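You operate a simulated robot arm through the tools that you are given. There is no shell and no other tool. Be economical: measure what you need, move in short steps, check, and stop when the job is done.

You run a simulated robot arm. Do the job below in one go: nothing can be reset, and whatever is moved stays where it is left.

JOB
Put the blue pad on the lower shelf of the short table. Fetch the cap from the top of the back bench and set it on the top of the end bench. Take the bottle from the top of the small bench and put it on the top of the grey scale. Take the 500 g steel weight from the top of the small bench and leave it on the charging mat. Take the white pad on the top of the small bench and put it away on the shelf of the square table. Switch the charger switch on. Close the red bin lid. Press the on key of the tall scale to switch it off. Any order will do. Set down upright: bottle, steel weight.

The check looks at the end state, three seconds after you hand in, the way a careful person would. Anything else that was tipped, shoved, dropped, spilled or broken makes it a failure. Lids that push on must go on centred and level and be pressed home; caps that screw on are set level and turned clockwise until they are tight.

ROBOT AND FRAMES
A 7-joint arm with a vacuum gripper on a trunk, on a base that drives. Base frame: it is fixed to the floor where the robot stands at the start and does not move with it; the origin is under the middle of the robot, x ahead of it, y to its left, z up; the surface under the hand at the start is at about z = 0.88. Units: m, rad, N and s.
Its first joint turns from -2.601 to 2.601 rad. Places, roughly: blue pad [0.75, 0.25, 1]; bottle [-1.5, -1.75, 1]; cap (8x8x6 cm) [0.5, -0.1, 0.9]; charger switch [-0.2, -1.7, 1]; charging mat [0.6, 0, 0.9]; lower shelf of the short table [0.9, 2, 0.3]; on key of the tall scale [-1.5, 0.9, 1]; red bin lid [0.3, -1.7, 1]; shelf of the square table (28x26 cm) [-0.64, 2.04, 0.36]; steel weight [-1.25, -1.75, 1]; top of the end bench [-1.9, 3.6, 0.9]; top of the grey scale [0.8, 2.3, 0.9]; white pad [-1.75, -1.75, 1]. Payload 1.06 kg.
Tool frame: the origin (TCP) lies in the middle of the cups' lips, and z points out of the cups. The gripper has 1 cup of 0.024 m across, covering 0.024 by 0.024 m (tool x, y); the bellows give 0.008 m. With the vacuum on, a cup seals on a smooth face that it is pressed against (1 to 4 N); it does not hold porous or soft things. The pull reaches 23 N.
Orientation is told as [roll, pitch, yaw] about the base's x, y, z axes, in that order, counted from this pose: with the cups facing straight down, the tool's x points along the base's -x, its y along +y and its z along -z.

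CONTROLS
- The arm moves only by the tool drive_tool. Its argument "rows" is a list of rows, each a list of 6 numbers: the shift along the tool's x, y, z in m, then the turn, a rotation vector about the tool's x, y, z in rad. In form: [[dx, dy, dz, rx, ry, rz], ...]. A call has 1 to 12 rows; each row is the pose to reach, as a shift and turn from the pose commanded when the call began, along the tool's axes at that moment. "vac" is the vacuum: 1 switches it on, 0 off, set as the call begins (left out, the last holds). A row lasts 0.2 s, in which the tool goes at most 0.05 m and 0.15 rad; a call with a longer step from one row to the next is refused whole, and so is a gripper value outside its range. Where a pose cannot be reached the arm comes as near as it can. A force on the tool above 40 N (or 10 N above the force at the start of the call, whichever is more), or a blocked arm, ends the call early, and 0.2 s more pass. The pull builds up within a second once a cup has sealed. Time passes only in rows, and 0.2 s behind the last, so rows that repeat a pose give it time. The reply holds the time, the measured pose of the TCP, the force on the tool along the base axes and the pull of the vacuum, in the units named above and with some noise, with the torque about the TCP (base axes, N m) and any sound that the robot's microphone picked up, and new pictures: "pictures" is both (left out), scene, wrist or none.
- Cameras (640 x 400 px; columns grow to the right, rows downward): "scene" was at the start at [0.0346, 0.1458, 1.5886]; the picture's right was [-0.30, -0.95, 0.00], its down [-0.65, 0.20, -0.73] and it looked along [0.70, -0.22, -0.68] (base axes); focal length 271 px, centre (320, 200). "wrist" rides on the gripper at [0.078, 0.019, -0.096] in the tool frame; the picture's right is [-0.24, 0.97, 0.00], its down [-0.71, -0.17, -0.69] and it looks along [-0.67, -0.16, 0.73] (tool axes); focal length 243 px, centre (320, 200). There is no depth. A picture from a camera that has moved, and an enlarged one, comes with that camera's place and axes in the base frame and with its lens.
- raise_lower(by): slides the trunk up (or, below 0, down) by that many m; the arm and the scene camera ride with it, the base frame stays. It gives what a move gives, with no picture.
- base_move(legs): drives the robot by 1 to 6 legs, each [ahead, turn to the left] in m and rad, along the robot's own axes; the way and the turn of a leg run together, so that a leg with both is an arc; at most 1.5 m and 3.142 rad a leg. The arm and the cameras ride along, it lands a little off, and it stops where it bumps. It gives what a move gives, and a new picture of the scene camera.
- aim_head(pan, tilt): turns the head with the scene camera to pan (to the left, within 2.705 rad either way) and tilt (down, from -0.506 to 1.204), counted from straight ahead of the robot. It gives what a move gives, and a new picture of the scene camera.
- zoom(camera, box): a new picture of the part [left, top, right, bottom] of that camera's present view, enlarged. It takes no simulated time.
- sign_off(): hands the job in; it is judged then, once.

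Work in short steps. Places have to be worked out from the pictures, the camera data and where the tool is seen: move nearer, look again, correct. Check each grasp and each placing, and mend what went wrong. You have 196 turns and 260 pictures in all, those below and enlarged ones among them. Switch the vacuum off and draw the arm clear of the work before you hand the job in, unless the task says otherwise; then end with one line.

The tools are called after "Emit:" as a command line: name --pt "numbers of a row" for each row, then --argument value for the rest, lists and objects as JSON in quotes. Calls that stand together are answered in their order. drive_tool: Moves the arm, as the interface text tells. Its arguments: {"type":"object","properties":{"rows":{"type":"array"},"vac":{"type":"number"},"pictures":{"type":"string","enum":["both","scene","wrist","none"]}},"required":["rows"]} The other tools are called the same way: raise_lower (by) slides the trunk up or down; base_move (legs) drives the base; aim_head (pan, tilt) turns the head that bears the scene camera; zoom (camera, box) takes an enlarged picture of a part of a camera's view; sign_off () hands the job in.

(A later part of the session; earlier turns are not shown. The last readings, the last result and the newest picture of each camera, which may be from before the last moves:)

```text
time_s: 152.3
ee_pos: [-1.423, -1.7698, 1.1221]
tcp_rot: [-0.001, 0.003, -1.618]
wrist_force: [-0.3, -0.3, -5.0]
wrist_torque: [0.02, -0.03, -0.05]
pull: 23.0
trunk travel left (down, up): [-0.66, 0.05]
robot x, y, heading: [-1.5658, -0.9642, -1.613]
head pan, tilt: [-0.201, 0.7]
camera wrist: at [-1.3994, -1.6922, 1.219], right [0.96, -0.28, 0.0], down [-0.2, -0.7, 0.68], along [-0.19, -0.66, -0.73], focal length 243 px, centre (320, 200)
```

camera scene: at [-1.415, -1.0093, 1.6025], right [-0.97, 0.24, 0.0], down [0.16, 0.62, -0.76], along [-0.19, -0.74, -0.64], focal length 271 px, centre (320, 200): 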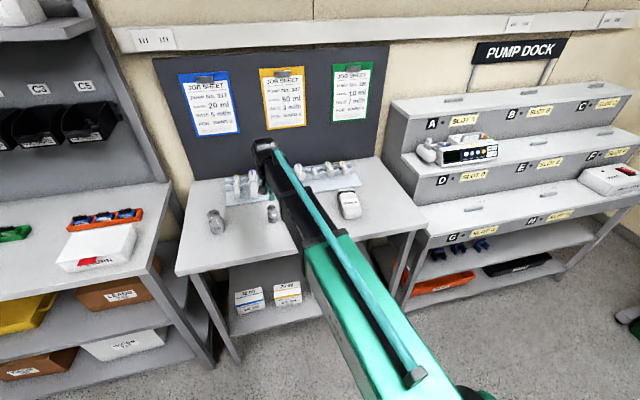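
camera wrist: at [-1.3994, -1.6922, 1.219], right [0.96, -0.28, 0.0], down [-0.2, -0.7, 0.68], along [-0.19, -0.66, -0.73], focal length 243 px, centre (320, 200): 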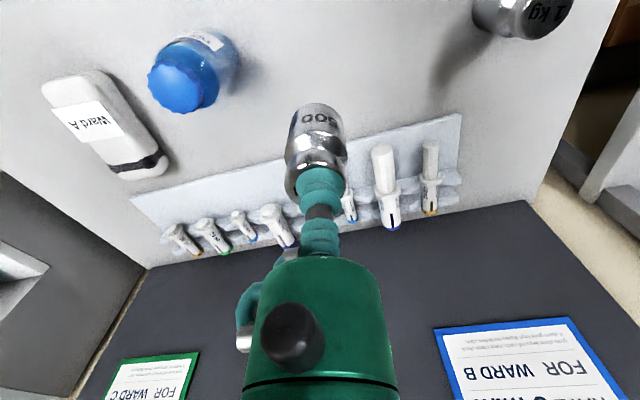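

The weight hangs well (5 N). I retract the arm and drive to the front bench.

Emit:
drive_tool --pt "0.04 0 0 0 0 0" --pt "0.08 0 0 0 0 0" --pt "0.12 0 0 0 0 0" --pt "0.16 0 0 0 0 0" --pt "0.19 0 0 0 0 0" --pt "0.19 0 0 0 0 0" --pictures "none"

Emit:
base_move --legs '[[0, 2.18], [1.0, 0], [0.78, 0], [0, -0.5665]]'

Emit:
aim_head --pan -0.4 --tilt 0.85

Emit:
drive_tool --pt "0 0 0 0 0 0" --pictures "wrist"

```text
time_s: 153.8
ee_pos: [-1.4138, -1.579, 1.1227]
tcp_rot: [-0.001, 0.0, -1.618]
wrist_force: [0.9, 0.4, -4.8]
wrist_torque: [0.0, 0.0, 0.01]
pull: 23.0
trunk travel left (down, up): [-0.66, 0.05]
robot x, y, heading: [-1.5682, -0.9633, -1.615]
head pan, tilt: [-0.201, 0.7]
```

```text
time_s: 169.6
ee_pos: [0.5346, 0.2006, 1.1223]
tcp_rot: [0.001, 0.0, 0.015]
wrist_force: [-0.1, 0.1, -4.5]
wrist_torque: [0.01, 0.02, 0.02]
pull: 22.9
trunk travel left (down, up): [-0.66, 0.05]
robot x, y, heading: [-0.0671, 0.0089, 0.013]
head pan, tilt: [-0.201, 0.7]
camera scene: at [-0.0336, 0.1645, 1.6025], right [-0.19, -0.98, 0.0], down [-0.63, 0.12, -0.76], along [0.75, -0.14, -0.64], focal length 271 px, centre (320, 200)
```

scene: 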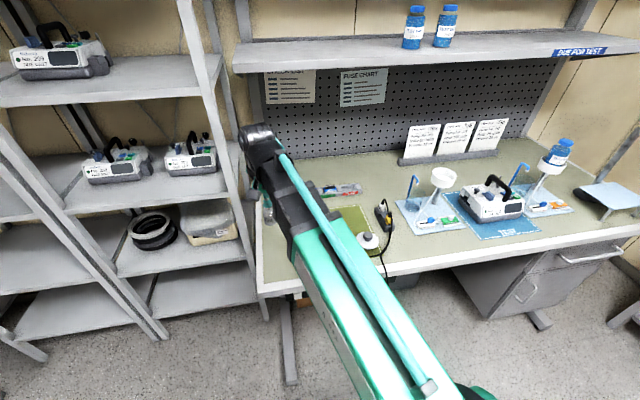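

```text
time_s: 170.3
ee_pos: [0.5344, 0.2008, 1.1223]
tcp_rot: [0.0, 0.002, 0.014]
wrist_force: [-0.1, -0.6, -4.7]
wrist_torque: [0.03, 0.01, -0.03]
pull: 22.6
trunk travel left (down, up): [-0.66, 0.05]
robot x, y, heading: [-0.068, 0.0085, 0.013]
head pan, tilt: [-0.4, 0.85]
camera scene: at [-0.0447, 0.1511, 1.5903], right [-0.38, -0.93, 0.0], down [-0.7, 0.28, -0.66], along [0.61, -0.25, -0.75], focal length 271 px, centre (320, 200)
```

scene: 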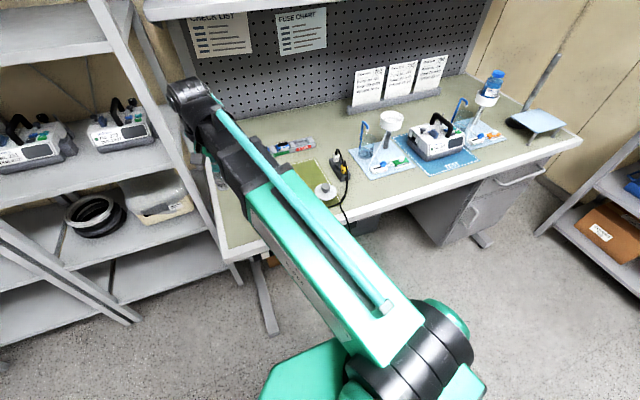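

```text
time_s: 170.7
ee_pos: [0.5342, 0.2, 1.1216]
tcp_rot: [-0.001, 0.001, 0.013]
wrist_force: [-0.5, -0.1, -4.6]
wrist_torque: [0.0, 0.02, 0.0]
pull: 22.6
trunk travel left (down, up): [-0.66, 0.05]
robot x, y, heading: [-0.0712, 0.0099, 0.013]
head pan, tilt: [-0.4, 0.85]
camera wrist: at [0.4563, 0.2191, 1.2182], right [0.22, 0.97, 0.0], down [0.71, -0.16, 0.68], along [0.67, -0.15, -0.73], focal length 243 px, centre (320, 200)
```

wrist: 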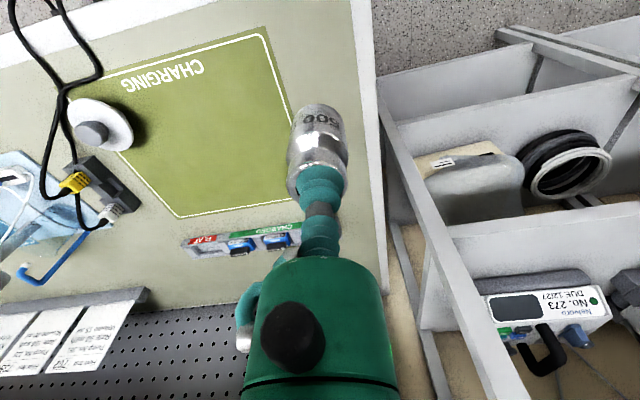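

The mat spans x 0.50–0.74, y -0.13–0.145. I go to (0.635, 0.05) and down to z≈0.975.

Emit:
drive_tool --pt "-0.025 -0.04 0 0 0 0" --pt "-0.05 -0.08 0 0 0 0" --pt "-0.075 -0.12 0 0 0 0" --pt "-0.098 -0.151 0.01 0 0 0" --pt "-0.098 -0.151 0.05 0 0 0" --pt "-0.098 -0.151 0.09 0 0 0" --pt "-0.098 -0.151 0.125 0 0 0" --pt "-0.098 -0.151 0.145 0 0 0" --pt "-0.098 -0.151 0.145 0 0 0"

```text
time_s: 172.7
ee_pos: [0.6337, 0.0504, 0.9768]
tcp_rot: [0.001, 0.001, 0.014]
wrist_force: [-1.2, -0.4, -5.4]
wrist_torque: [0.0, 0.03, 0.01]
pull: 23.4
trunk travel left (down, up): [-0.66, 0.05]
robot x, y, heading: [-0.0708, 0.013, 0.016]
head pan, tilt: [-0.4, 0.85]
camera scene: at [-0.0447, 0.1509, 1.5903], right [-0.38, -0.93, 0.0], down [-0.7, 0.28, -0.66], along [0.61, -0.25, -0.75], focal length 271 px, centre (320, 200)
camera wrist: at [0.5562, 0.069, 1.0737], right [0.22, 0.97, 0.0], down [0.71, -0.16, 0.68], along [0.67, -0.15, -0.73], focal length 243 px, centre (320, 200)
```

scene: 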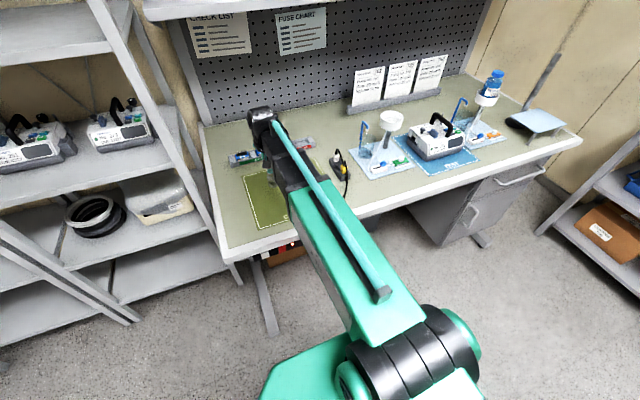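
wrist: 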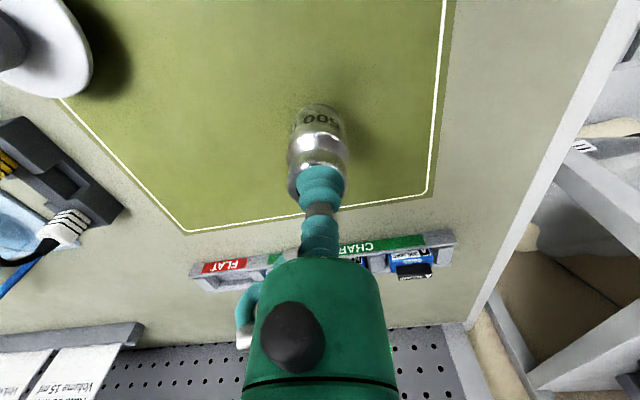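

Over the mat. Lowering in small steps until contact.

Emit:
drive_tool --pt "0 0 0.01 0 0 0" --pt "0 0 0.018 0 0 0" --pt "0 0 0.024 0 0 0" --pt "0 0 0.028 0 0 0" --pt "0 0 0.028 0 0 0" --pictures "none"

```text
time_s: 173.9
ee_pos: [0.6341, 0.0516, 0.9493]
tcp_rot: [0.0, 0.002, 0.013]
wrist_force: [-0.3, -0.2, -4.4]
wrist_torque: [0.01, 0.01, -0.03]
pull: 22.8
trunk travel left (down, up): [-0.66, 0.05]
robot x, y, heading: [-0.0733, 0.0087, 0.011]
head pan, tilt: [-0.4, 0.85]
```

Emit:
drive_tool --pt "0 0 0.003 0 0 0" --pt "0 0 0.005 0 0 0" --pt "0 0 0.007 0 0 0" --pt "0 0 0.007 0 0 0" --pictures "none"

```text
time_s: 174.9
ee_pos: [0.6347, 0.0511, 0.9417]
tcp_rot: [0.0, 0.001, 0.013]
wrist_force: [6.0, 0.1, 15.4]
wrist_torque: [-0.03, -0.04, 0.0]
pull: 22.9
trunk travel left (down, up): [-0.66, 0.05]
robot x, y, heading: [-0.068, 0.0107, 0.013]
head pan, tilt: [-0.4, 0.85]
```

Contact at TCP 0.942. I ease up slightly, release, then lift.

Emit:
drive_tool --pt "0 0 -0.002 0 0 0" --pt "0 0 -0.003 0 0 0" --pt "0 0 -0.003 0 0 0" --pt "0 0 -0.003 0 0 0" --pt "0 0 -0.006 0 0 0" --pt "0 0 -0.02 0 0 0" --pt "0 0 -0.06 0 0 0" --pt "0 0 -0.11 0 0 0" --pt "0 0 -0.15 0 0 0" --vac 0 --pictures "wrist"

```text
time_s: 176.9
ee_pos: [0.6345, 0.0507, 1.0932]
tcp_rot: [0.0, 0.002, 0.013]
wrist_force: [0.1, -0.1, 0.2]
wrist_torque: [0.01, 0.0, -0.03]
pull: 0.1
trunk travel left (down, up): [-0.66, 0.05]
robot x, y, heading: [-0.0737, 0.0087, 0.014]
head pan, tilt: [-0.4, 0.85]
camera wrist: at [0.5561, 0.0695, 1.1894], right [0.22, 0.97, 0.0], down [0.71, -0.16, 0.68], along [0.67, -0.15, -0.73], focal length 243 px, centre (320, 200)
```

wrist: 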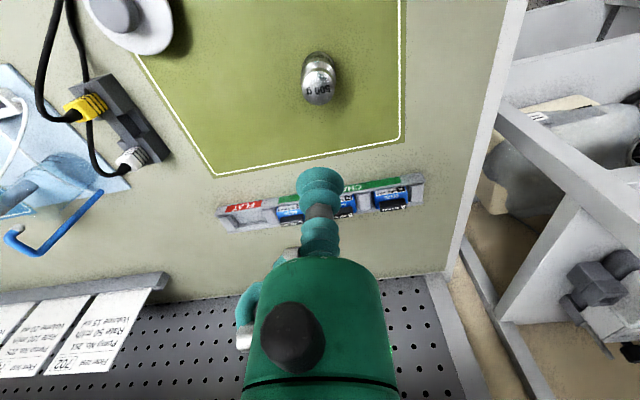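

The weight stands on the mat. Now I move over towards the cap.

Emit:
drive_tool --pt "0.03 -0.03 -0.01 0 0 0" --pt "0.06 -0.06 -0.02 0 0 0" --pt "0.09 -0.09 -0.02 0 0 0" --pt "0.09 -0.12 -0.02 0 0 0" --pt "0.09 -0.12 -0.02 0 0 0" --pictures "wrist"

Emit:
zoom --camera "wrist" --box '[180, 0, 400, 180]'

```text
time_s: 178.1
ee_pos: [0.5471, -0.0712, 1.111]
tcp_rot: [-0.001, 0.002, 0.013]
wrist_force: [0.7, 0.3, -0.4]
wrist_torque: [0.0, -0.02, 0.0]
pull: 0.0
trunk travel left (down, up): [-0.66, 0.05]
robot x, y, heading: [-0.0717, 0.0112, 0.017]
head pan, tilt: [-0.4, 0.85]
camera wrist: at [0.4683, -0.052, 1.2084], right [0.22, 0.97, 0.0], down [0.71, -0.16, 0.68], along [0.67, -0.15, -0.73], focal length 243 px, centre (320, 200)
```

wrist: 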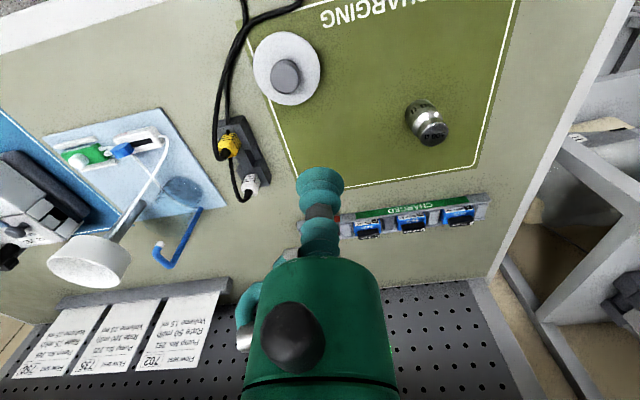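

```text
2.22 times, centred on (290, 90) of wrist
camera zoom: at [0.4683, -0.052, 1.2084], right [0.22, 0.97, 0.0], down [0.71, -0.16, 0.68], along [0.67, -0.15, -0.73], focal length 539 px, centre (387, 444)
```

zoom: 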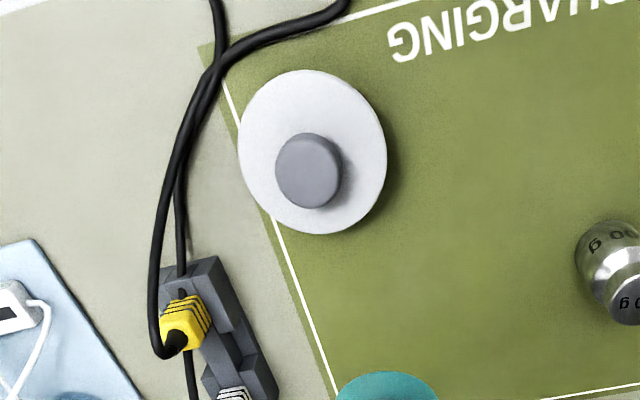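

Knob top at about (0.538, -0.104). I move above it to z≈0.99 and look.

Emit:
drive_tool --pt "0.009 -0.033 0.01 0 0 0" --pt "0.009 -0.033 0.05 0 0 0" --pt "0.009 -0.033 0.09 0 0 0" --pt "0.009 -0.033 0.12 0 0 0" --pt "0.009 -0.033 0.12 0 0 0" --vac 1 --pictures "wrist"

Emit:
zoom --camera "wrist" --box '[240, 60, 400, 200]'

```text
time_s: 179.3
ee_pos: [0.5358, -0.104, 0.9932]
tcp_rot: [0.0, 0.001, 0.015]
wrist_force: [0.2, 0.8, 0.1]
wrist_torque: [-0.03, 0.0, -0.02]
pull: 0.1
trunk travel left (down, up): [-0.66, 0.05]
robot x, y, heading: [-0.0692, 0.0113, 0.013]
head pan, tilt: [-0.4, 0.85]
camera wrist: at [0.4584, -0.0855, 1.0879], right [0.22, 0.97, 0.0], down [0.71, -0.16, 0.68], along [0.67, -0.15, -0.73], focal length 243 px, centre (320, 200)
```

wrist: 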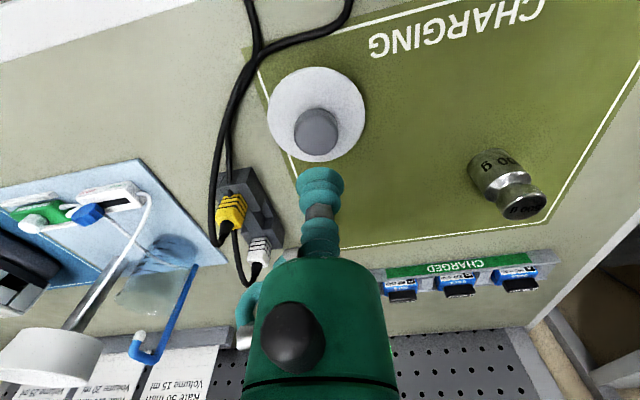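

```text
2.86 times, centred on (320, 130) of wrist
camera zoom: at [0.4584, -0.0855, 1.0879], right [0.22, 0.97, 0.0], down [0.71, -0.16, 0.68], along [0.67, -0.15, -0.73], focal length 693 px, centre (320, 400)
```

zoom: 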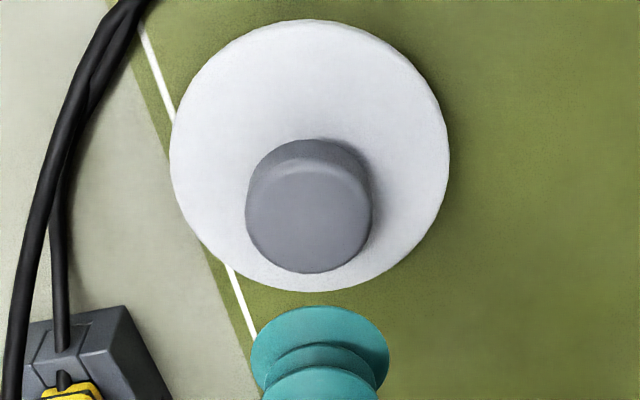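

Knob top at (0.539, -0.106, 0.935). I correct by 3 mm and lower to seal.

Emit:
drive_tool --pt "-0.003 -0.002 0.025 0 0 0" --pt "-0.003 -0.002 0.045 0 0 0" --pt "-0.003 -0.002 0.055 0 0 0" --pt "-0.003 -0.002 0.059 0 0 0" --pt "-0.003 -0.002 0.062 0 0 0" --pt "-0.003 -0.002 0.062 0 0 0" --pt "-0.003 -0.002 0.062 0 0 0" --pictures "none"

```text
time_s: 180.9
ee_pos: [0.5395, -0.105, 0.9305]
tcp_rot: [-0.001, -0.001, 0.013]
wrist_force: [2.2, 0.1, 12.4]
wrist_torque: [0.0, 0.0, 0.0]
pull: 22.9
trunk travel left (down, up): [-0.66, 0.05]
robot x, y, heading: [-0.0708, 0.0123, 0.01]
head pan, tilt: [-0.4, 0.85]
```

Sealed. Lift straight up.

Emit:
drive_tool --pt "0 0 -0.006 0 0 0" --pt "0 0 -0.03 0 0 0" --pt "0 0 -0.07 0 0 0" --pt "0 0 -0.11 0 0 0" --pt "0 0 -0.15 0 0 0" --pt "0 0 -0.18 0 0 0" --pt "0 0 -0.18 0 0 0" --pictures "both"

```text
time_s: 182.5
ee_pos: [0.5397, -0.1044, 1.1096]
tcp_rot: [0.001, 0.002, 0.014]
wrist_force: [0.6, 0.3, 0.3]
wrist_torque: [0.03, -0.01, -0.01]
pull: 22.6
trunk travel left (down, up): [-0.66, 0.05]
robot x, y, heading: [-0.0718, 0.0091, 0.019]
head pan, tilt: [-0.4, 0.85]
camera scene: at [-0.0452, 0.1509, 1.5903], right [-0.38, -0.93, 0.0], down [-0.7, 0.28, -0.66], along [0.61, -0.25, -0.75], focal length 271 px, centre (320, 200)
camera wrist: at [0.4623, -0.0867, 1.2061], right [0.22, 0.97, 0.0], down [0.71, -0.16, 0.68], along [0.67, -0.15, -0.73], focal length 243 px, centre (320, 200)
```

scene: 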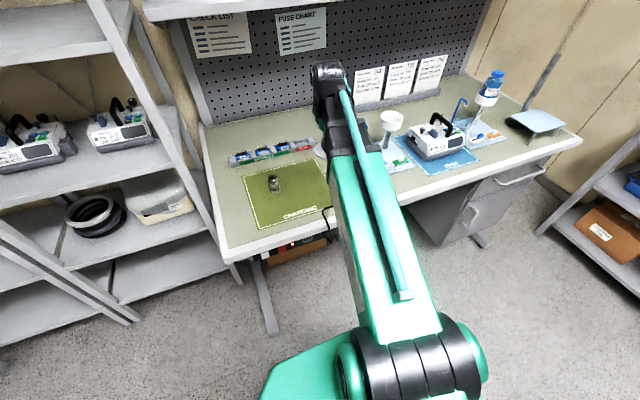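
wrist: 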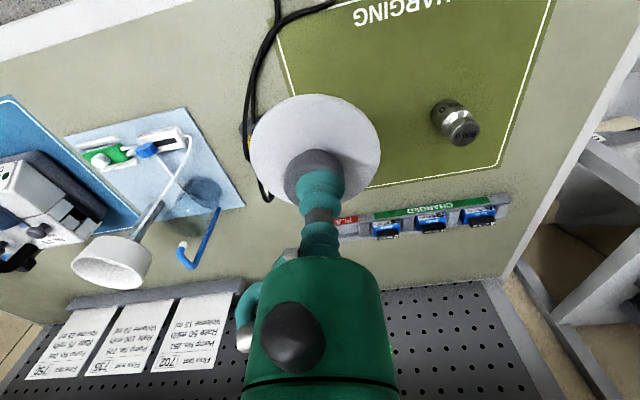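

Cap held, weight standing on the mat. I drive up the aisle to about (0.06, 2.7), then look towards the end bench.

Emit:
base_move --legs '[[0, 1.51], [1.35, 0], [1.34, 0]]'

Emit:
aim_head --pan 1.1 --tilt 0.45

```text
time_s: 199.2
ee_pos: [0.2111, 3.2934, 1.1097]
tcp_rot: [0.0, 0.002, 1.519]
wrist_force: [0.2, -0.2, 0.2]
wrist_torque: [-0.01, 0.02, -0.01]
pull: 22.7
trunk travel left (down, up): [-0.66, 0.05]
robot x, y, heading: [0.0556, 2.6934, 1.52]
head pan, tilt: [-0.4, 0.85]
camera scene: at [-0.0812, 2.7259, 1.5903], right [0.9, -0.44, 0.0], down [-0.33, -0.68, -0.66], along [0.29, 0.59, -0.75], focal length 271 px, centre (320, 200)
```

scene: 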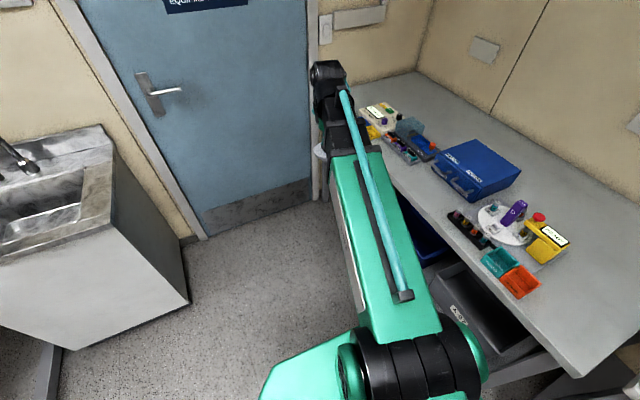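

```text
time_s: 200.8
ee_pos: [0.2095, 3.2928, 1.1103]
tcp_rot: [0.0, 0.002, 1.519]
wrist_force: [0.5, 0.0, -0.3]
wrist_torque: [-0.01, 0.05, -0.04]
pull: 22.8
trunk travel left (down, up): [-0.66, 0.05]
robot x, y, heading: [0.0559, 2.693, 1.521]
head pan, tilt: [1.1, 0.45]
camera scene: at [-0.1949, 2.7012, 1.6247], right [0.5, 0.87, 0.0], down [0.38, -0.22, -0.9], along [-0.78, 0.45, -0.44], focal length 271 px, centre (320, 200)
```

scene: 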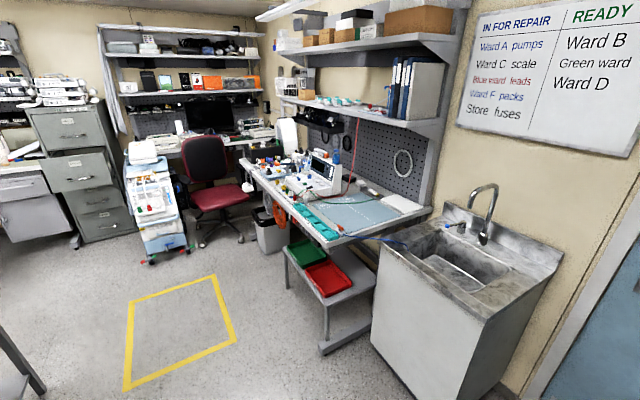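

Emit:
zoom --camera "scene" --box '[230, 130, 440, 260]'

```text
3.05 times, centred on (335, 195) of scene
camera zoom: at [-0.1949, 2.7012, 1.6247], right [0.5, 0.87, 0.0], down [0.38, -0.22, -0.9], along [-0.78, 0.45, -0.44], focal length 826 px, centre (274, 215)
```

zoom: 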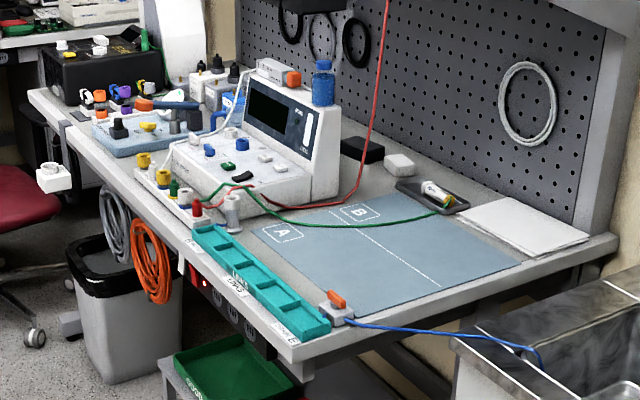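

The end bench's mat (x -1.46…-1.12, y 3.36…3.75) has free room at about (-1.25, 3.50). I drive in front of it.

Emit:
base_move --legs '[[0, 1.62], [1.3, 0], [0, -1.57]]'

Emit:
aim_head --pan 0.15 --tilt 0.7

Emit:
drive_tool --pt "0 0 0 0 0 0" --pictures "wrist"

```text
time_s: 215.0
ee_pos: [-1.1188, 3.3087, 1.1091]
tcp_rot: [0.001, 0.0, 1.571]
wrist_force: [0.3, 0.5, -0.9]
wrist_torque: [0.02, 0.03, 0.02]
pull: 22.6
trunk travel left (down, up): [-0.66, 0.05]
robot x, y, heading: [-1.24, 2.6999, 1.57]
head pan, tilt: [1.1, 0.45]
camera scene: at [-1.4933, 2.6951, 1.6247], right [0.45, 0.89, 0.0], down [0.39, -0.2, -0.9], along [-0.8, 0.41, -0.44], focal length 271 px, centre (320, 200)
```

scene: 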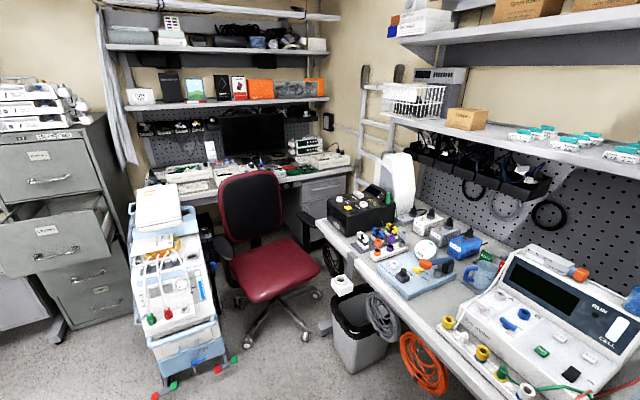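

```text
time_s: 216.3
ee_pos: [-1.1172, 3.3076, 1.1087]
tcp_rot: [0.0, 0.001, 1.57]
wrist_force: [-0.9, 0.1, -0.7]
wrist_torque: [0.0, -0.03, 0.01]
pull: 22.6
trunk travel left (down, up): [-0.66, 0.05]
robot x, y, heading: [-1.2427, 2.6999, 1.566]
head pan, tilt: [0.15, 0.7]
camera scene: at [-1.4243, 2.7374, 1.6026], right [0.99, 0.15, 0.0], down [0.1, -0.64, -0.77], along [-0.12, 0.76, -0.64], focal length 271 px, centre (320, 200)
```

scene: 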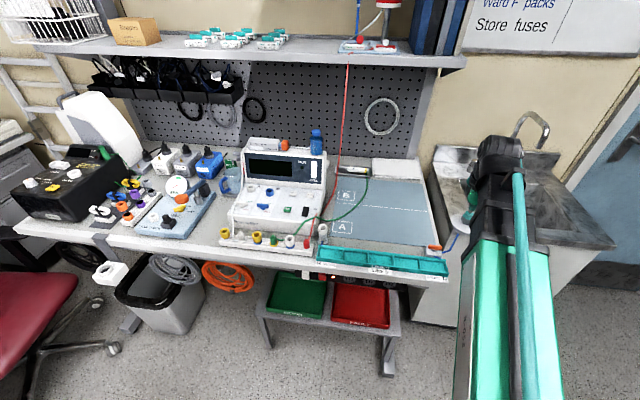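

```text
time_s: 216.7
ee_pos: [-1.1171, 3.3065, 1.11]
tcp_rot: [0.001, 0.002, 1.57]
wrist_force: [-0.7, 0.7, 0.3]
wrist_torque: [-0.02, 0.04, 0.0]
pull: 22.5
trunk travel left (down, up): [-0.66, 0.05]
robot x, y, heading: [-1.2366, 2.6985, 1.571]
head pan, tilt: [0.15, 0.7]
camera wrist: at [-1.1367, 3.2296, 1.2058], right [-0.97, 0.24, 0.0], down [0.17, 0.71, 0.68], along [0.16, 0.67, -0.73], focal length 243 px, centre (320, 200)
```

wrist: 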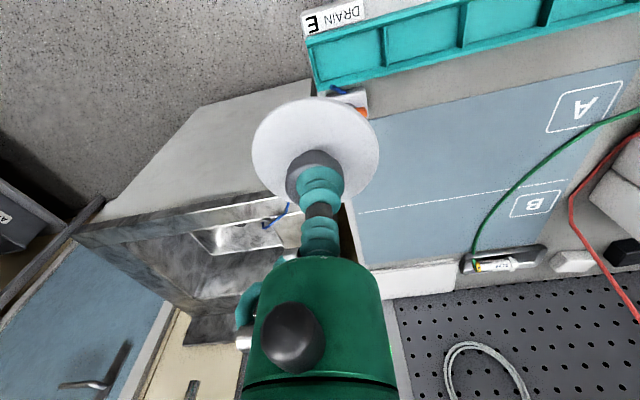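

Free spot at (-1.25, 3.48). I move over it and down to z≈0.97.

Emit:
drive_tool --pt "-0.035 0.03 0 0 0 0" --pt "-0.07 0.06 0 0 0 0" --pt "-0.105 0.09 0 0 0 0" --pt "-0.14 0.115 0.0 0 0 0" --pt "-0.175 0.135 0.02 0 0 0" --pt "-0.175 0.135 0.06 0 0 0" --pt "-0.175 0.135 0.1 0 0 0" --pt "-0.175 0.135 0.14 0 0 0" --pt "-0.175 0.135 0.14 0 0 0"

```text
time_s: 218.7
ee_pos: [-1.2529, 3.4825, 0.9689]
tcp_rot: [0.001, 0.001, 1.57]
wrist_force: [0.2, -0.1, -0.3]
wrist_torque: [-0.02, 0.02, -0.03]
pull: 22.9
trunk travel left (down, up): [-0.66, 0.05]
robot x, y, heading: [-1.2442, 2.6992, 1.573]
head pan, tilt: [0.15, 0.7]
camera scene: at [-1.4242, 2.7374, 1.6026], right [0.99, 0.15, 0.0], down [0.1, -0.64, -0.77], along [-0.11, 0.76, -0.64], focal length 271 px, centre (320, 200)
camera wrist: at [-1.2716, 3.4056, 1.0648], right [-0.97, 0.24, 0.0], down [0.17, 0.71, 0.68], along [0.16, 0.67, -0.73], focal length 243 px, centre (320, 200)
```

scene: 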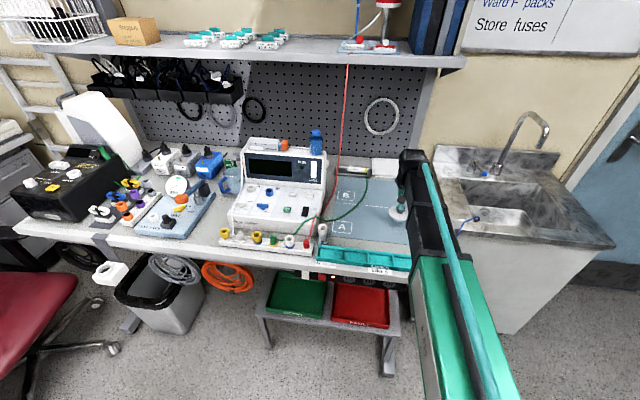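
wrist: 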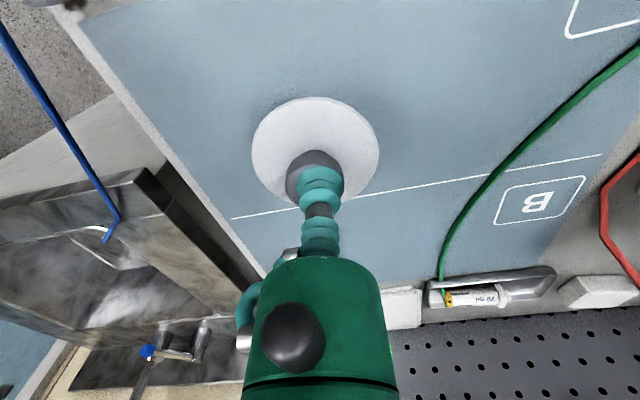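

Lower to contact.

Emit:
drive_tool --pt "0 0 0.012 0 0 0" --pt "0 0 0.022 0 0 0" --pt "0 0 0.03 0 0 0" --pt "0 0 0.034 0 0 0" --pt "0 0 0.034 0 0 0" --pictures "none"

```text
time_s: 219.9
ee_pos: [-1.2528, 3.4825, 0.9355]
tcp_rot: [0.001, -0.001, 1.57]
wrist_force: [0.9, 0.4, 4.3]
wrist_torque: [0.03, 0.01, 0.01]
pull: 23.2
trunk travel left (down, up): [-0.66, 0.05]
robot x, y, heading: [-1.2409, 2.6962, 1.571]
head pan, tilt: [0.15, 0.7]
```

Contact (4 N). Release, wait, lift.

Emit:
drive_tool --pt "0 0 0 0 0 0" --pt "0 0 0 0 0 0" --pt "0 0 0 0 0 0" --pt "0 0 -0.004 0 0 0" --pt "0 0 -0.02 0 0 0" --pt "0 0 -0.06 0 0 0" --pt "0 0 -0.11 0 0 0" --pt "0 0 -0.16 0 0 0" --vac 0 --pictures "wrist"

```text
time_s: 221.7
ee_pos: [-1.2535, 3.4832, 1.0967]
tcp_rot: [0.001, 0.003, 1.571]
wrist_force: [-0.2, -0.2, -0.8]
wrist_torque: [0.01, 0.01, 0.0]
pull: 0.0
trunk travel left (down, up): [-0.66, 0.05]
robot x, y, heading: [-1.2445, 2.6973, 1.572]
head pan, tilt: [0.15, 0.7]
camera wrist: at [-1.2728, 3.405, 1.1929], right [-0.97, 0.24, 0.0], down [0.17, 0.71, 0.68], along [0.16, 0.66, -0.73], focal length 243 px, centre (320, 200)
```

wrist: 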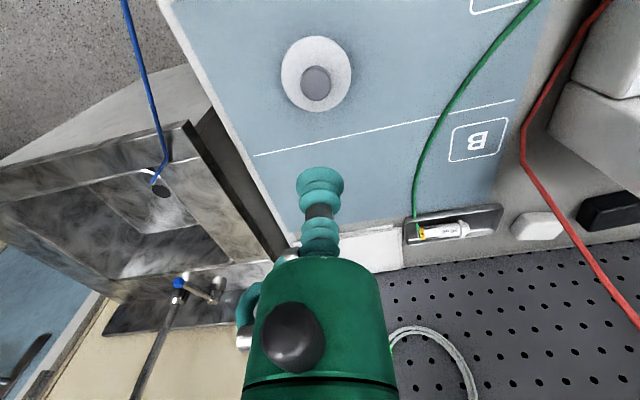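

The cap stands on the bench. I retract and drive back down the aisle to the bench with the red bin and charger.

Emit:
drive_tool --pt "0.045 0 0 0 0 0" --pt "0.09 0 0 0 0 0" --pt "0.135 0 0 0 0 0" --pt "0.18 0 -0.01 0 0 0" --pt "0.18 0 -0.01 0 0 0" --pictures "none"

Emit:
base_move --legs '[[0, -1.572], [1.28, 0], [0, -1.571], [1.5, 0], [1.5, 0], [0.4, 0]]'

Emit:
aim_head --pan 0.0 --tilt 0.65

```text
time_s: 222.9
ee_pos: [-1.2547, 3.3029, 1.1054]
tcp_rot: [0.0, 0.002, 1.57]
wrist_force: [0.6, 0.7, 0.3]
wrist_torque: [-0.02, -0.01, 0.0]
pull: 0.1
trunk travel left (down, up): [-0.66, 0.05]
robot x, y, heading: [-1.2475, 2.6974, 1.577]
head pan, tilt: [0.15, 0.7]
```

```text
time_s: 253.2
ee_pos: [-0.0364, -1.3222, 1.1053]
tcp_rot: [0.0, 0.002, -1.594]
wrist_force: [1.2, -0.2, -0.2]
wrist_torque: [0.0, -0.02, -0.01]
pull: 0.0
trunk travel left (down, up): [-0.66, 0.05]
robot x, y, heading: [-0.0328, -0.7154, -1.593]
head pan, tilt: [0.15, 0.7]
camera scene: at [0.1496, -0.7602, 1.6025], right [-0.99, -0.13, 0.0], down [-0.08, 0.64, -0.76], along [0.1, -0.76, -0.64], focal length 271 px, centre (320, 200)
```

scene: 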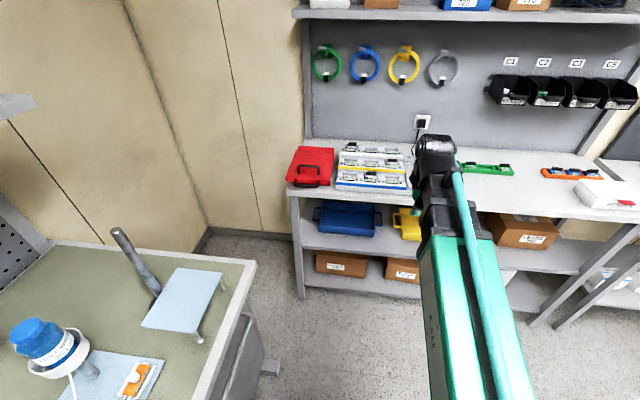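

```text
time_s: 253.9
ee_pos: [-0.0369, -1.3221, 1.1049]
tcp_rot: [0.001, 0.001, -1.595]
wrist_force: [0.5, -1.1, 0.1]
wrist_torque: [0.0, 0.0, 0.0]
pull: 0.1
trunk travel left (down, up): [-0.66, 0.05]
robot x, y, heading: [-0.027, -0.7173, -1.594]
head pan, tilt: [0.0, 0.649]
camera scene: at [0.1369, -0.7621, 1.6069], right [-1.0, 0.02, 0.0], down [0.01, 0.6, -0.8], along [-0.02, -0.8, -0.6], focal length 271 px, centre (320, 200)
```

scene: 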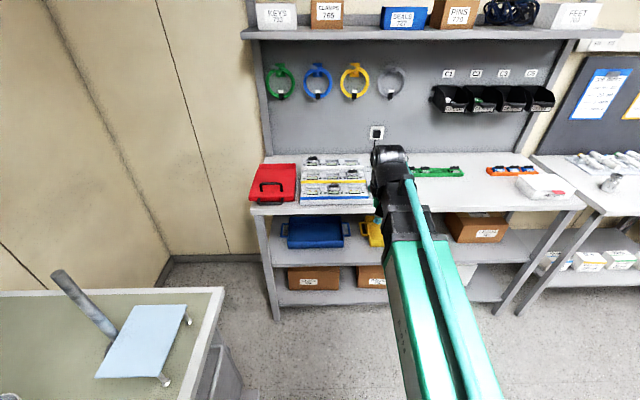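

Emit:
zoom --camera "scene" --box '[235, 110, 395, 220]'

Emit:
drive_tool --pt "0 0 0 0 0 0" --pictures "wrist"

Emit:
zoom --camera "wrist" --box '[340, 150, 640, 350]'

```text
3.64 times, centred on (315, 165) of scene
camera zoom: at [0.1369, -0.7621, 1.6069], right [-1.0, 0.02, 0.0], down [0.01, 0.6, -0.8], along [-0.02, -0.8, -0.6], focal length 986 px, centre (338, 327)
```

zoom: 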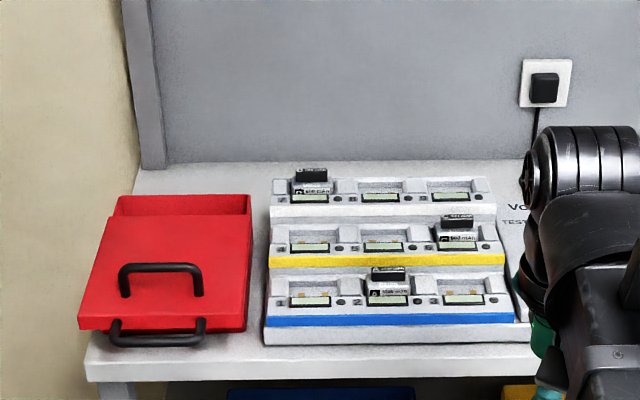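

```text
time_s: 254.3
ee_pos: [-0.0368, -1.3227, 1.1057]
tcp_rot: [0.001, 0.0, -1.595]
wrist_force: [0.3, 0.3, 0.4]
wrist_torque: [-0.01, 0.01, 0.01]
pull: 0.1
trunk travel left (down, up): [-0.66, 0.05]
robot x, y, heading: [-0.0315, -0.7158, -1.597]
head pan, tilt: [0.0, 0.649]
camera wrist: at [-0.0153, -1.2446, 1.2014], right [0.97, -0.26, 0.0], down [-0.19, -0.7, 0.68], along [-0.18, -0.66, -0.73], focal length 243 px, centre (320, 200)
```

wrist: 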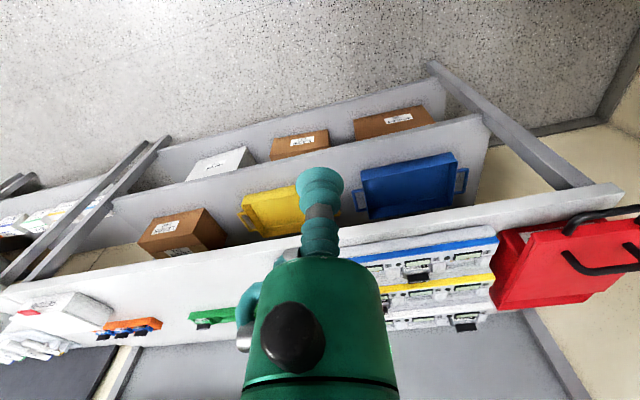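

```text
2.00 times, centred on (490, 250) of wrist
camera zoom: at [-0.0153, -1.2446, 1.2014], right [0.97, -0.26, 0.0], down [-0.19, -0.7, 0.68], along [-0.18, -0.66, -0.73], focal length 485 px, centre (-20, 100)
```

zoom: 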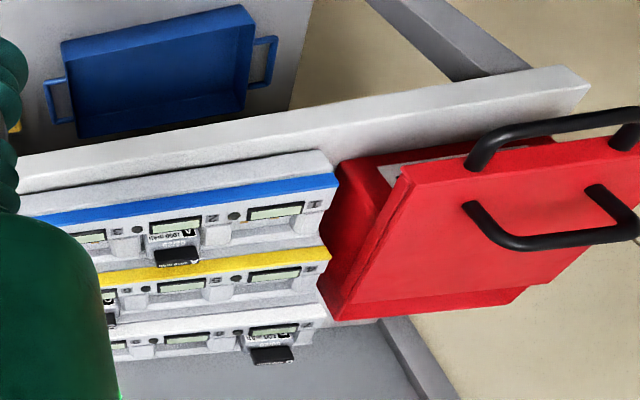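

The red bin stands at about (0.31, -1.69). I raise the tool, drive 0.25 m nearer, and look at the bin from above.

Emit:
drive_tool --pt "0 0 -0.04 0 0 0" --pt "0 0 -0.08 0 0 0" --pt "0 0 -0.08 0 0 0" --pictures "none"

Emit:
base_move --legs '[[0.2, 0]]'

Emit:
drive_tool --pt "0.0 0.05 0 0 0 0" --pt "0.0 0.1 0 0 0 0" --pt "0.0 0.15 0 0 0 0" --pt "0.0 0.2 0 0 0 0" --pt "0.0 0.2 0 0 0 0"

```text
time_s: 255.1
ee_pos: [-0.0366, -1.3231, 1.1846]
tcp_rot: [0.0, 0.002, -1.596]
wrist_force: [-0.7, -0.7, -0.1]
wrist_torque: [-0.01, 0.0, 0.02]
pull: 0.1
trunk travel left (down, up): [-0.66, 0.05]
robot x, y, heading: [-0.0311, -0.7176, -1.598]
head pan, tilt: [0.0, 0.649]
```

```text
time_s: 256.7
ee_pos: [-0.0426, -1.5237, 1.1852]
tcp_rot: [0.001, 0.002, -1.596]
wrist_force: [-0.5, -0.3, -0.3]
wrist_torque: [0.02, 0.01, -0.03]
pull: 0.0
trunk travel left (down, up): [-0.66, 0.05]
robot x, y, heading: [-0.0389, -0.9166, -1.6]
head pan, tilt: [0.0, 0.649]
camera scene: at [0.1318, -0.9637, 1.6068], right [-1.0, 0.03, 0.0], down [0.02, 0.6, -0.8], along [-0.02, -0.8, -0.61], focal length 271 px, centre (320, 200)
```

scene: 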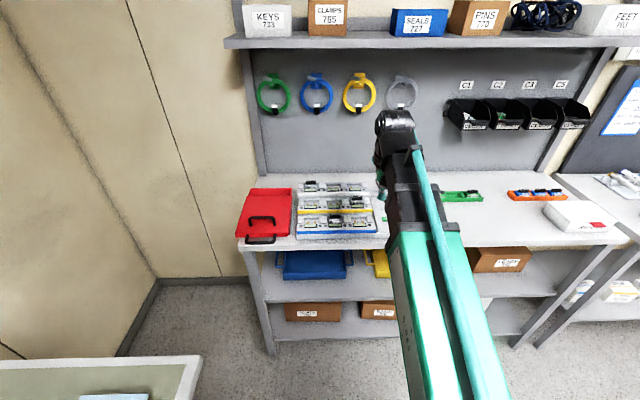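

```text
time_s: 257.9
ee_pos: [0.158, -1.527, 1.1839]
tcp_rot: [0.0, 0.0, -1.599]
wrist_force: [0.2, -0.9, -0.6]
wrist_torque: [0.0, -0.02, 0.03]
pull: 0.0
trunk travel left (down, up): [-0.66, 0.05]
robot x, y, heading: [-0.0366, -0.9153, -1.599]
head pan, tilt: [0.0, 0.649]
camera scene: at [0.1316, -0.9625, 1.6069], right [-1.0, 0.03, 0.0], down [0.02, 0.6, -0.8], along [-0.02, -0.8, -0.6], focal length 271 px, centre (320, 200)
camera wrist: at [0.1796, -1.45, 1.2808], right [0.97, -0.26, 0.0], down [-0.19, -0.7, 0.68], along [-0.18, -0.66, -0.73], focal length 243 px, centre (320, 200)
```

scene: 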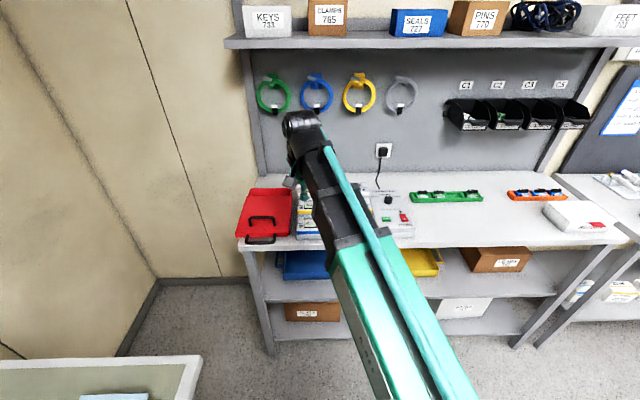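
wrist: 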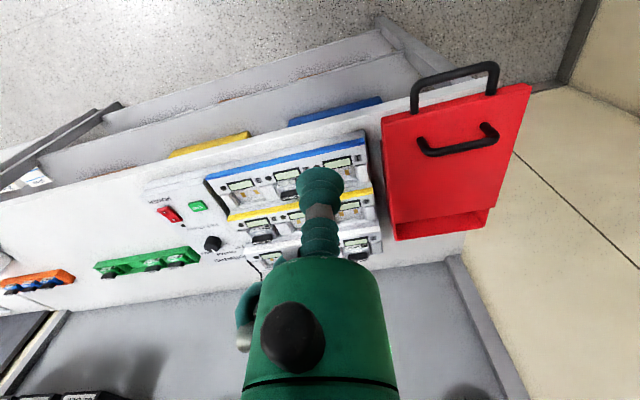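

Emit:
zoom --camera "wrist" --box '[370, 50, 550, 250]'

Emit:
zoom --camera "wrist" --box '[130, 140, 390, 270]'

Emit:
zoom --camera "scene" --box '[230, 170, 430, 260]'

```text
2.00 times, centred on (460, 150) of wrist
camera zoom: at [0.1796, -1.45, 1.2808], right [0.97, -0.26, 0.0], down [-0.19, -0.7, 0.68], along [-0.18, -0.66, -0.73], focal length 485 px, centre (40, 300)
```

zoom: 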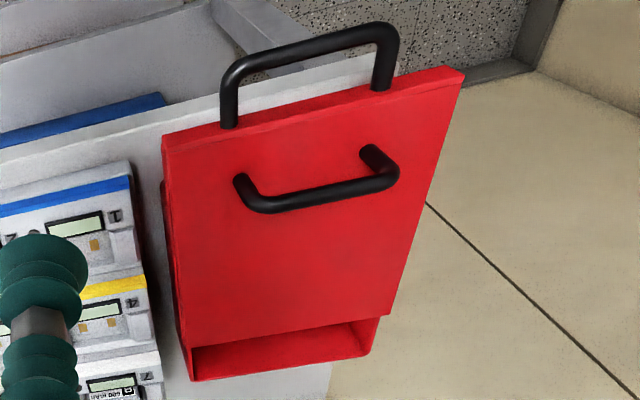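

```text
2.46 times, centred on (260, 205) of wrist
camera zoom: at [0.1796, -1.45, 1.2808], right [0.97, -0.26, 0.0], down [-0.19, -0.7, 0.68], along [-0.18, -0.66, -0.73], focal length 597 px, centre (468, 188)
```

zoom: 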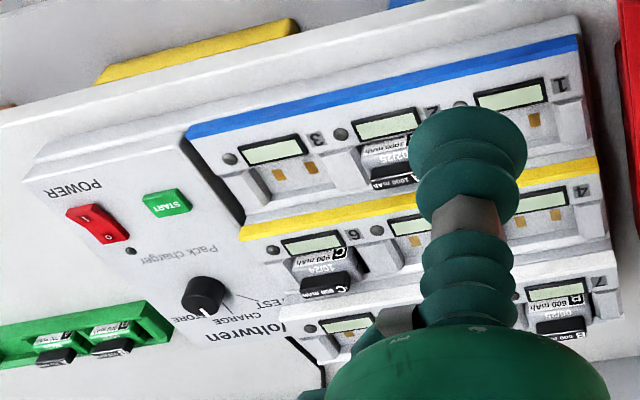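

```text
3.20 times, centred on (330, 215) of scene
camera zoom: at [0.1316, -0.9625, 1.6069], right [-1.0, 0.03, 0.0], down [0.02, 0.6, -0.8], along [-0.02, -0.8, -0.6], focal length 868 px, centre (288, 152)
```

zoom: 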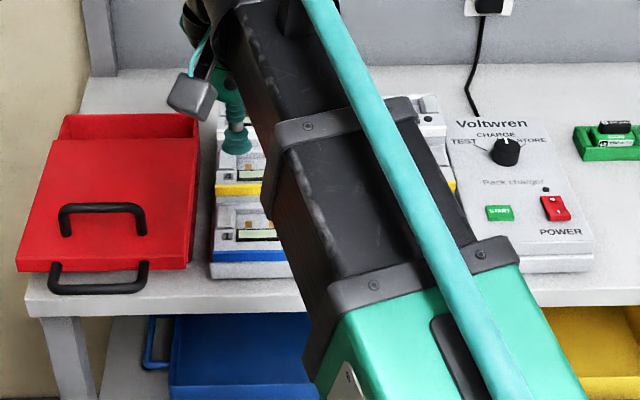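

The lid is a sliding one, pulled about 5–6 cm towards the robot (lid z≈0.985; its top handle bar at y≈-1.634, z≈1.037). I'll push the handle bar in -y. First I go over the spot in front of the top handle and look.

Emit:
drive_tool --pt "-0.01 0.04 0 0 0 0" --pt "-0.02 0.08 0 0 0 0" --pt "-0.03 0.12 0 0 0 0" --pt "-0.055 0.141 0.02 0 0 0" --pt "-0.069 0.141 0.06 0 0 0" --pt "-0.069 0.141 0.064 0 0 0"

Emit:
zoom --camera "scene" --box '[220, 150, 380, 260]'

```text
time_s: 259.3
ee_pos: [0.2972, -1.6002, 1.1209]
tcp_rot: [0.0, 0.0, -1.597]
wrist_force: [-0.2, 0.0, 0.9]
wrist_torque: [0.01, -0.02, -0.03]
pull: 0.1
trunk travel left (down, up): [-0.66, 0.05]
robot x, y, heading: [-0.04, -0.9148, -1.598]
head pan, tilt: [0.0, 0.649]
camera scene: at [0.1319, -0.9625, 1.6069], right [-1.0, 0.03, 0.0], down [0.02, 0.6, -0.8], along [-0.02, -0.8, -0.6], focal length 271 px, centre (320, 200)
camera wrist: at [0.3177, -1.5226, 1.2174], right [0.97, -0.26, 0.0], down [-0.19, -0.7, 0.68], along [-0.18, -0.66, -0.73], focal length 243 px, centre (320, 200)
```

scene: 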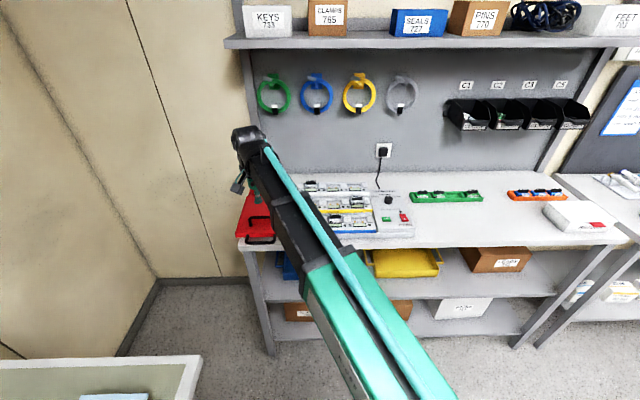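
wrist: 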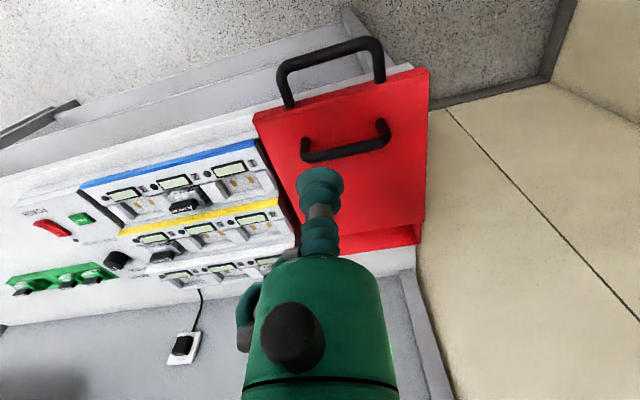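

```text
3.64 times, centred on (300, 205) of scene
camera zoom: at [0.1319, -0.9625, 1.6069], right [-1.0, 0.03, 0.0], down [0.02, 0.6, -0.8], along [-0.02, -0.8, -0.6], focal length 986 px, centre (393, 182)
```

zoom: 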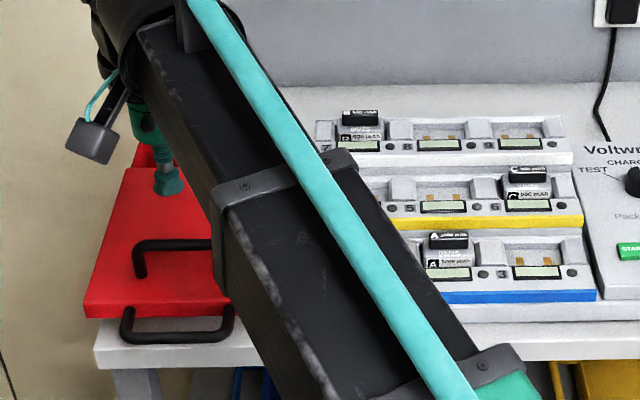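

The top handle bar is at y≈-1.651, z≈1.012 and the lid's front edge at y≈-1.61. I lower just in front of the bar to z≈0.993, then push.

Emit:
drive_tool --pt "-0.006 0.008 0.03 0 0 0" --pt "-0.01 0.008 0.07 0 0 0" --pt "-0.01 0.008 0.105 0 0 0" --pt "-0.01 0.008 0.12 0 0 0" --pt "-0.01 0.008 0.127 0 0 0" --pt "-0.01 0.008 0.127 0 0 0" --pictures "wrist"

```text
time_s: 260.7
ee_pos: [0.3038, -1.6122, 0.9945]
tcp_rot: [0.0, 0.0, -1.598]
wrist_force: [0.4, 0.1, -0.7]
wrist_torque: [0.0, -0.02, -0.01]
pull: 0.0
trunk travel left (down, up): [-0.66, 0.05]
robot x, y, heading: [-0.0351, -0.9187, -1.601]
head pan, tilt: [0.0, 0.649]
camera wrist: at [0.3251, -1.533, 1.0901], right [0.97, -0.26, 0.0], down [-0.19, -0.7, 0.68], along [-0.18, -0.66, -0.73], focal length 243 px, centre (320, 200)
```

wrist: 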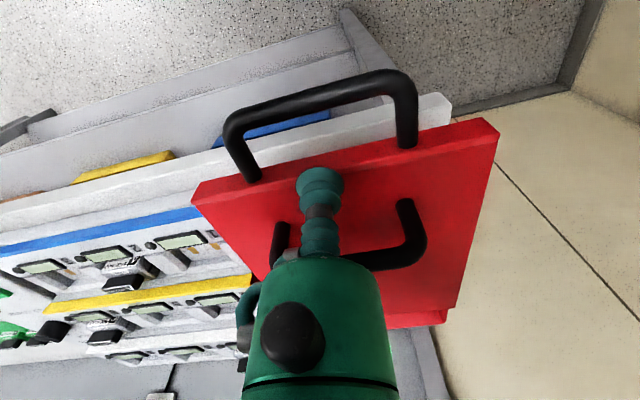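

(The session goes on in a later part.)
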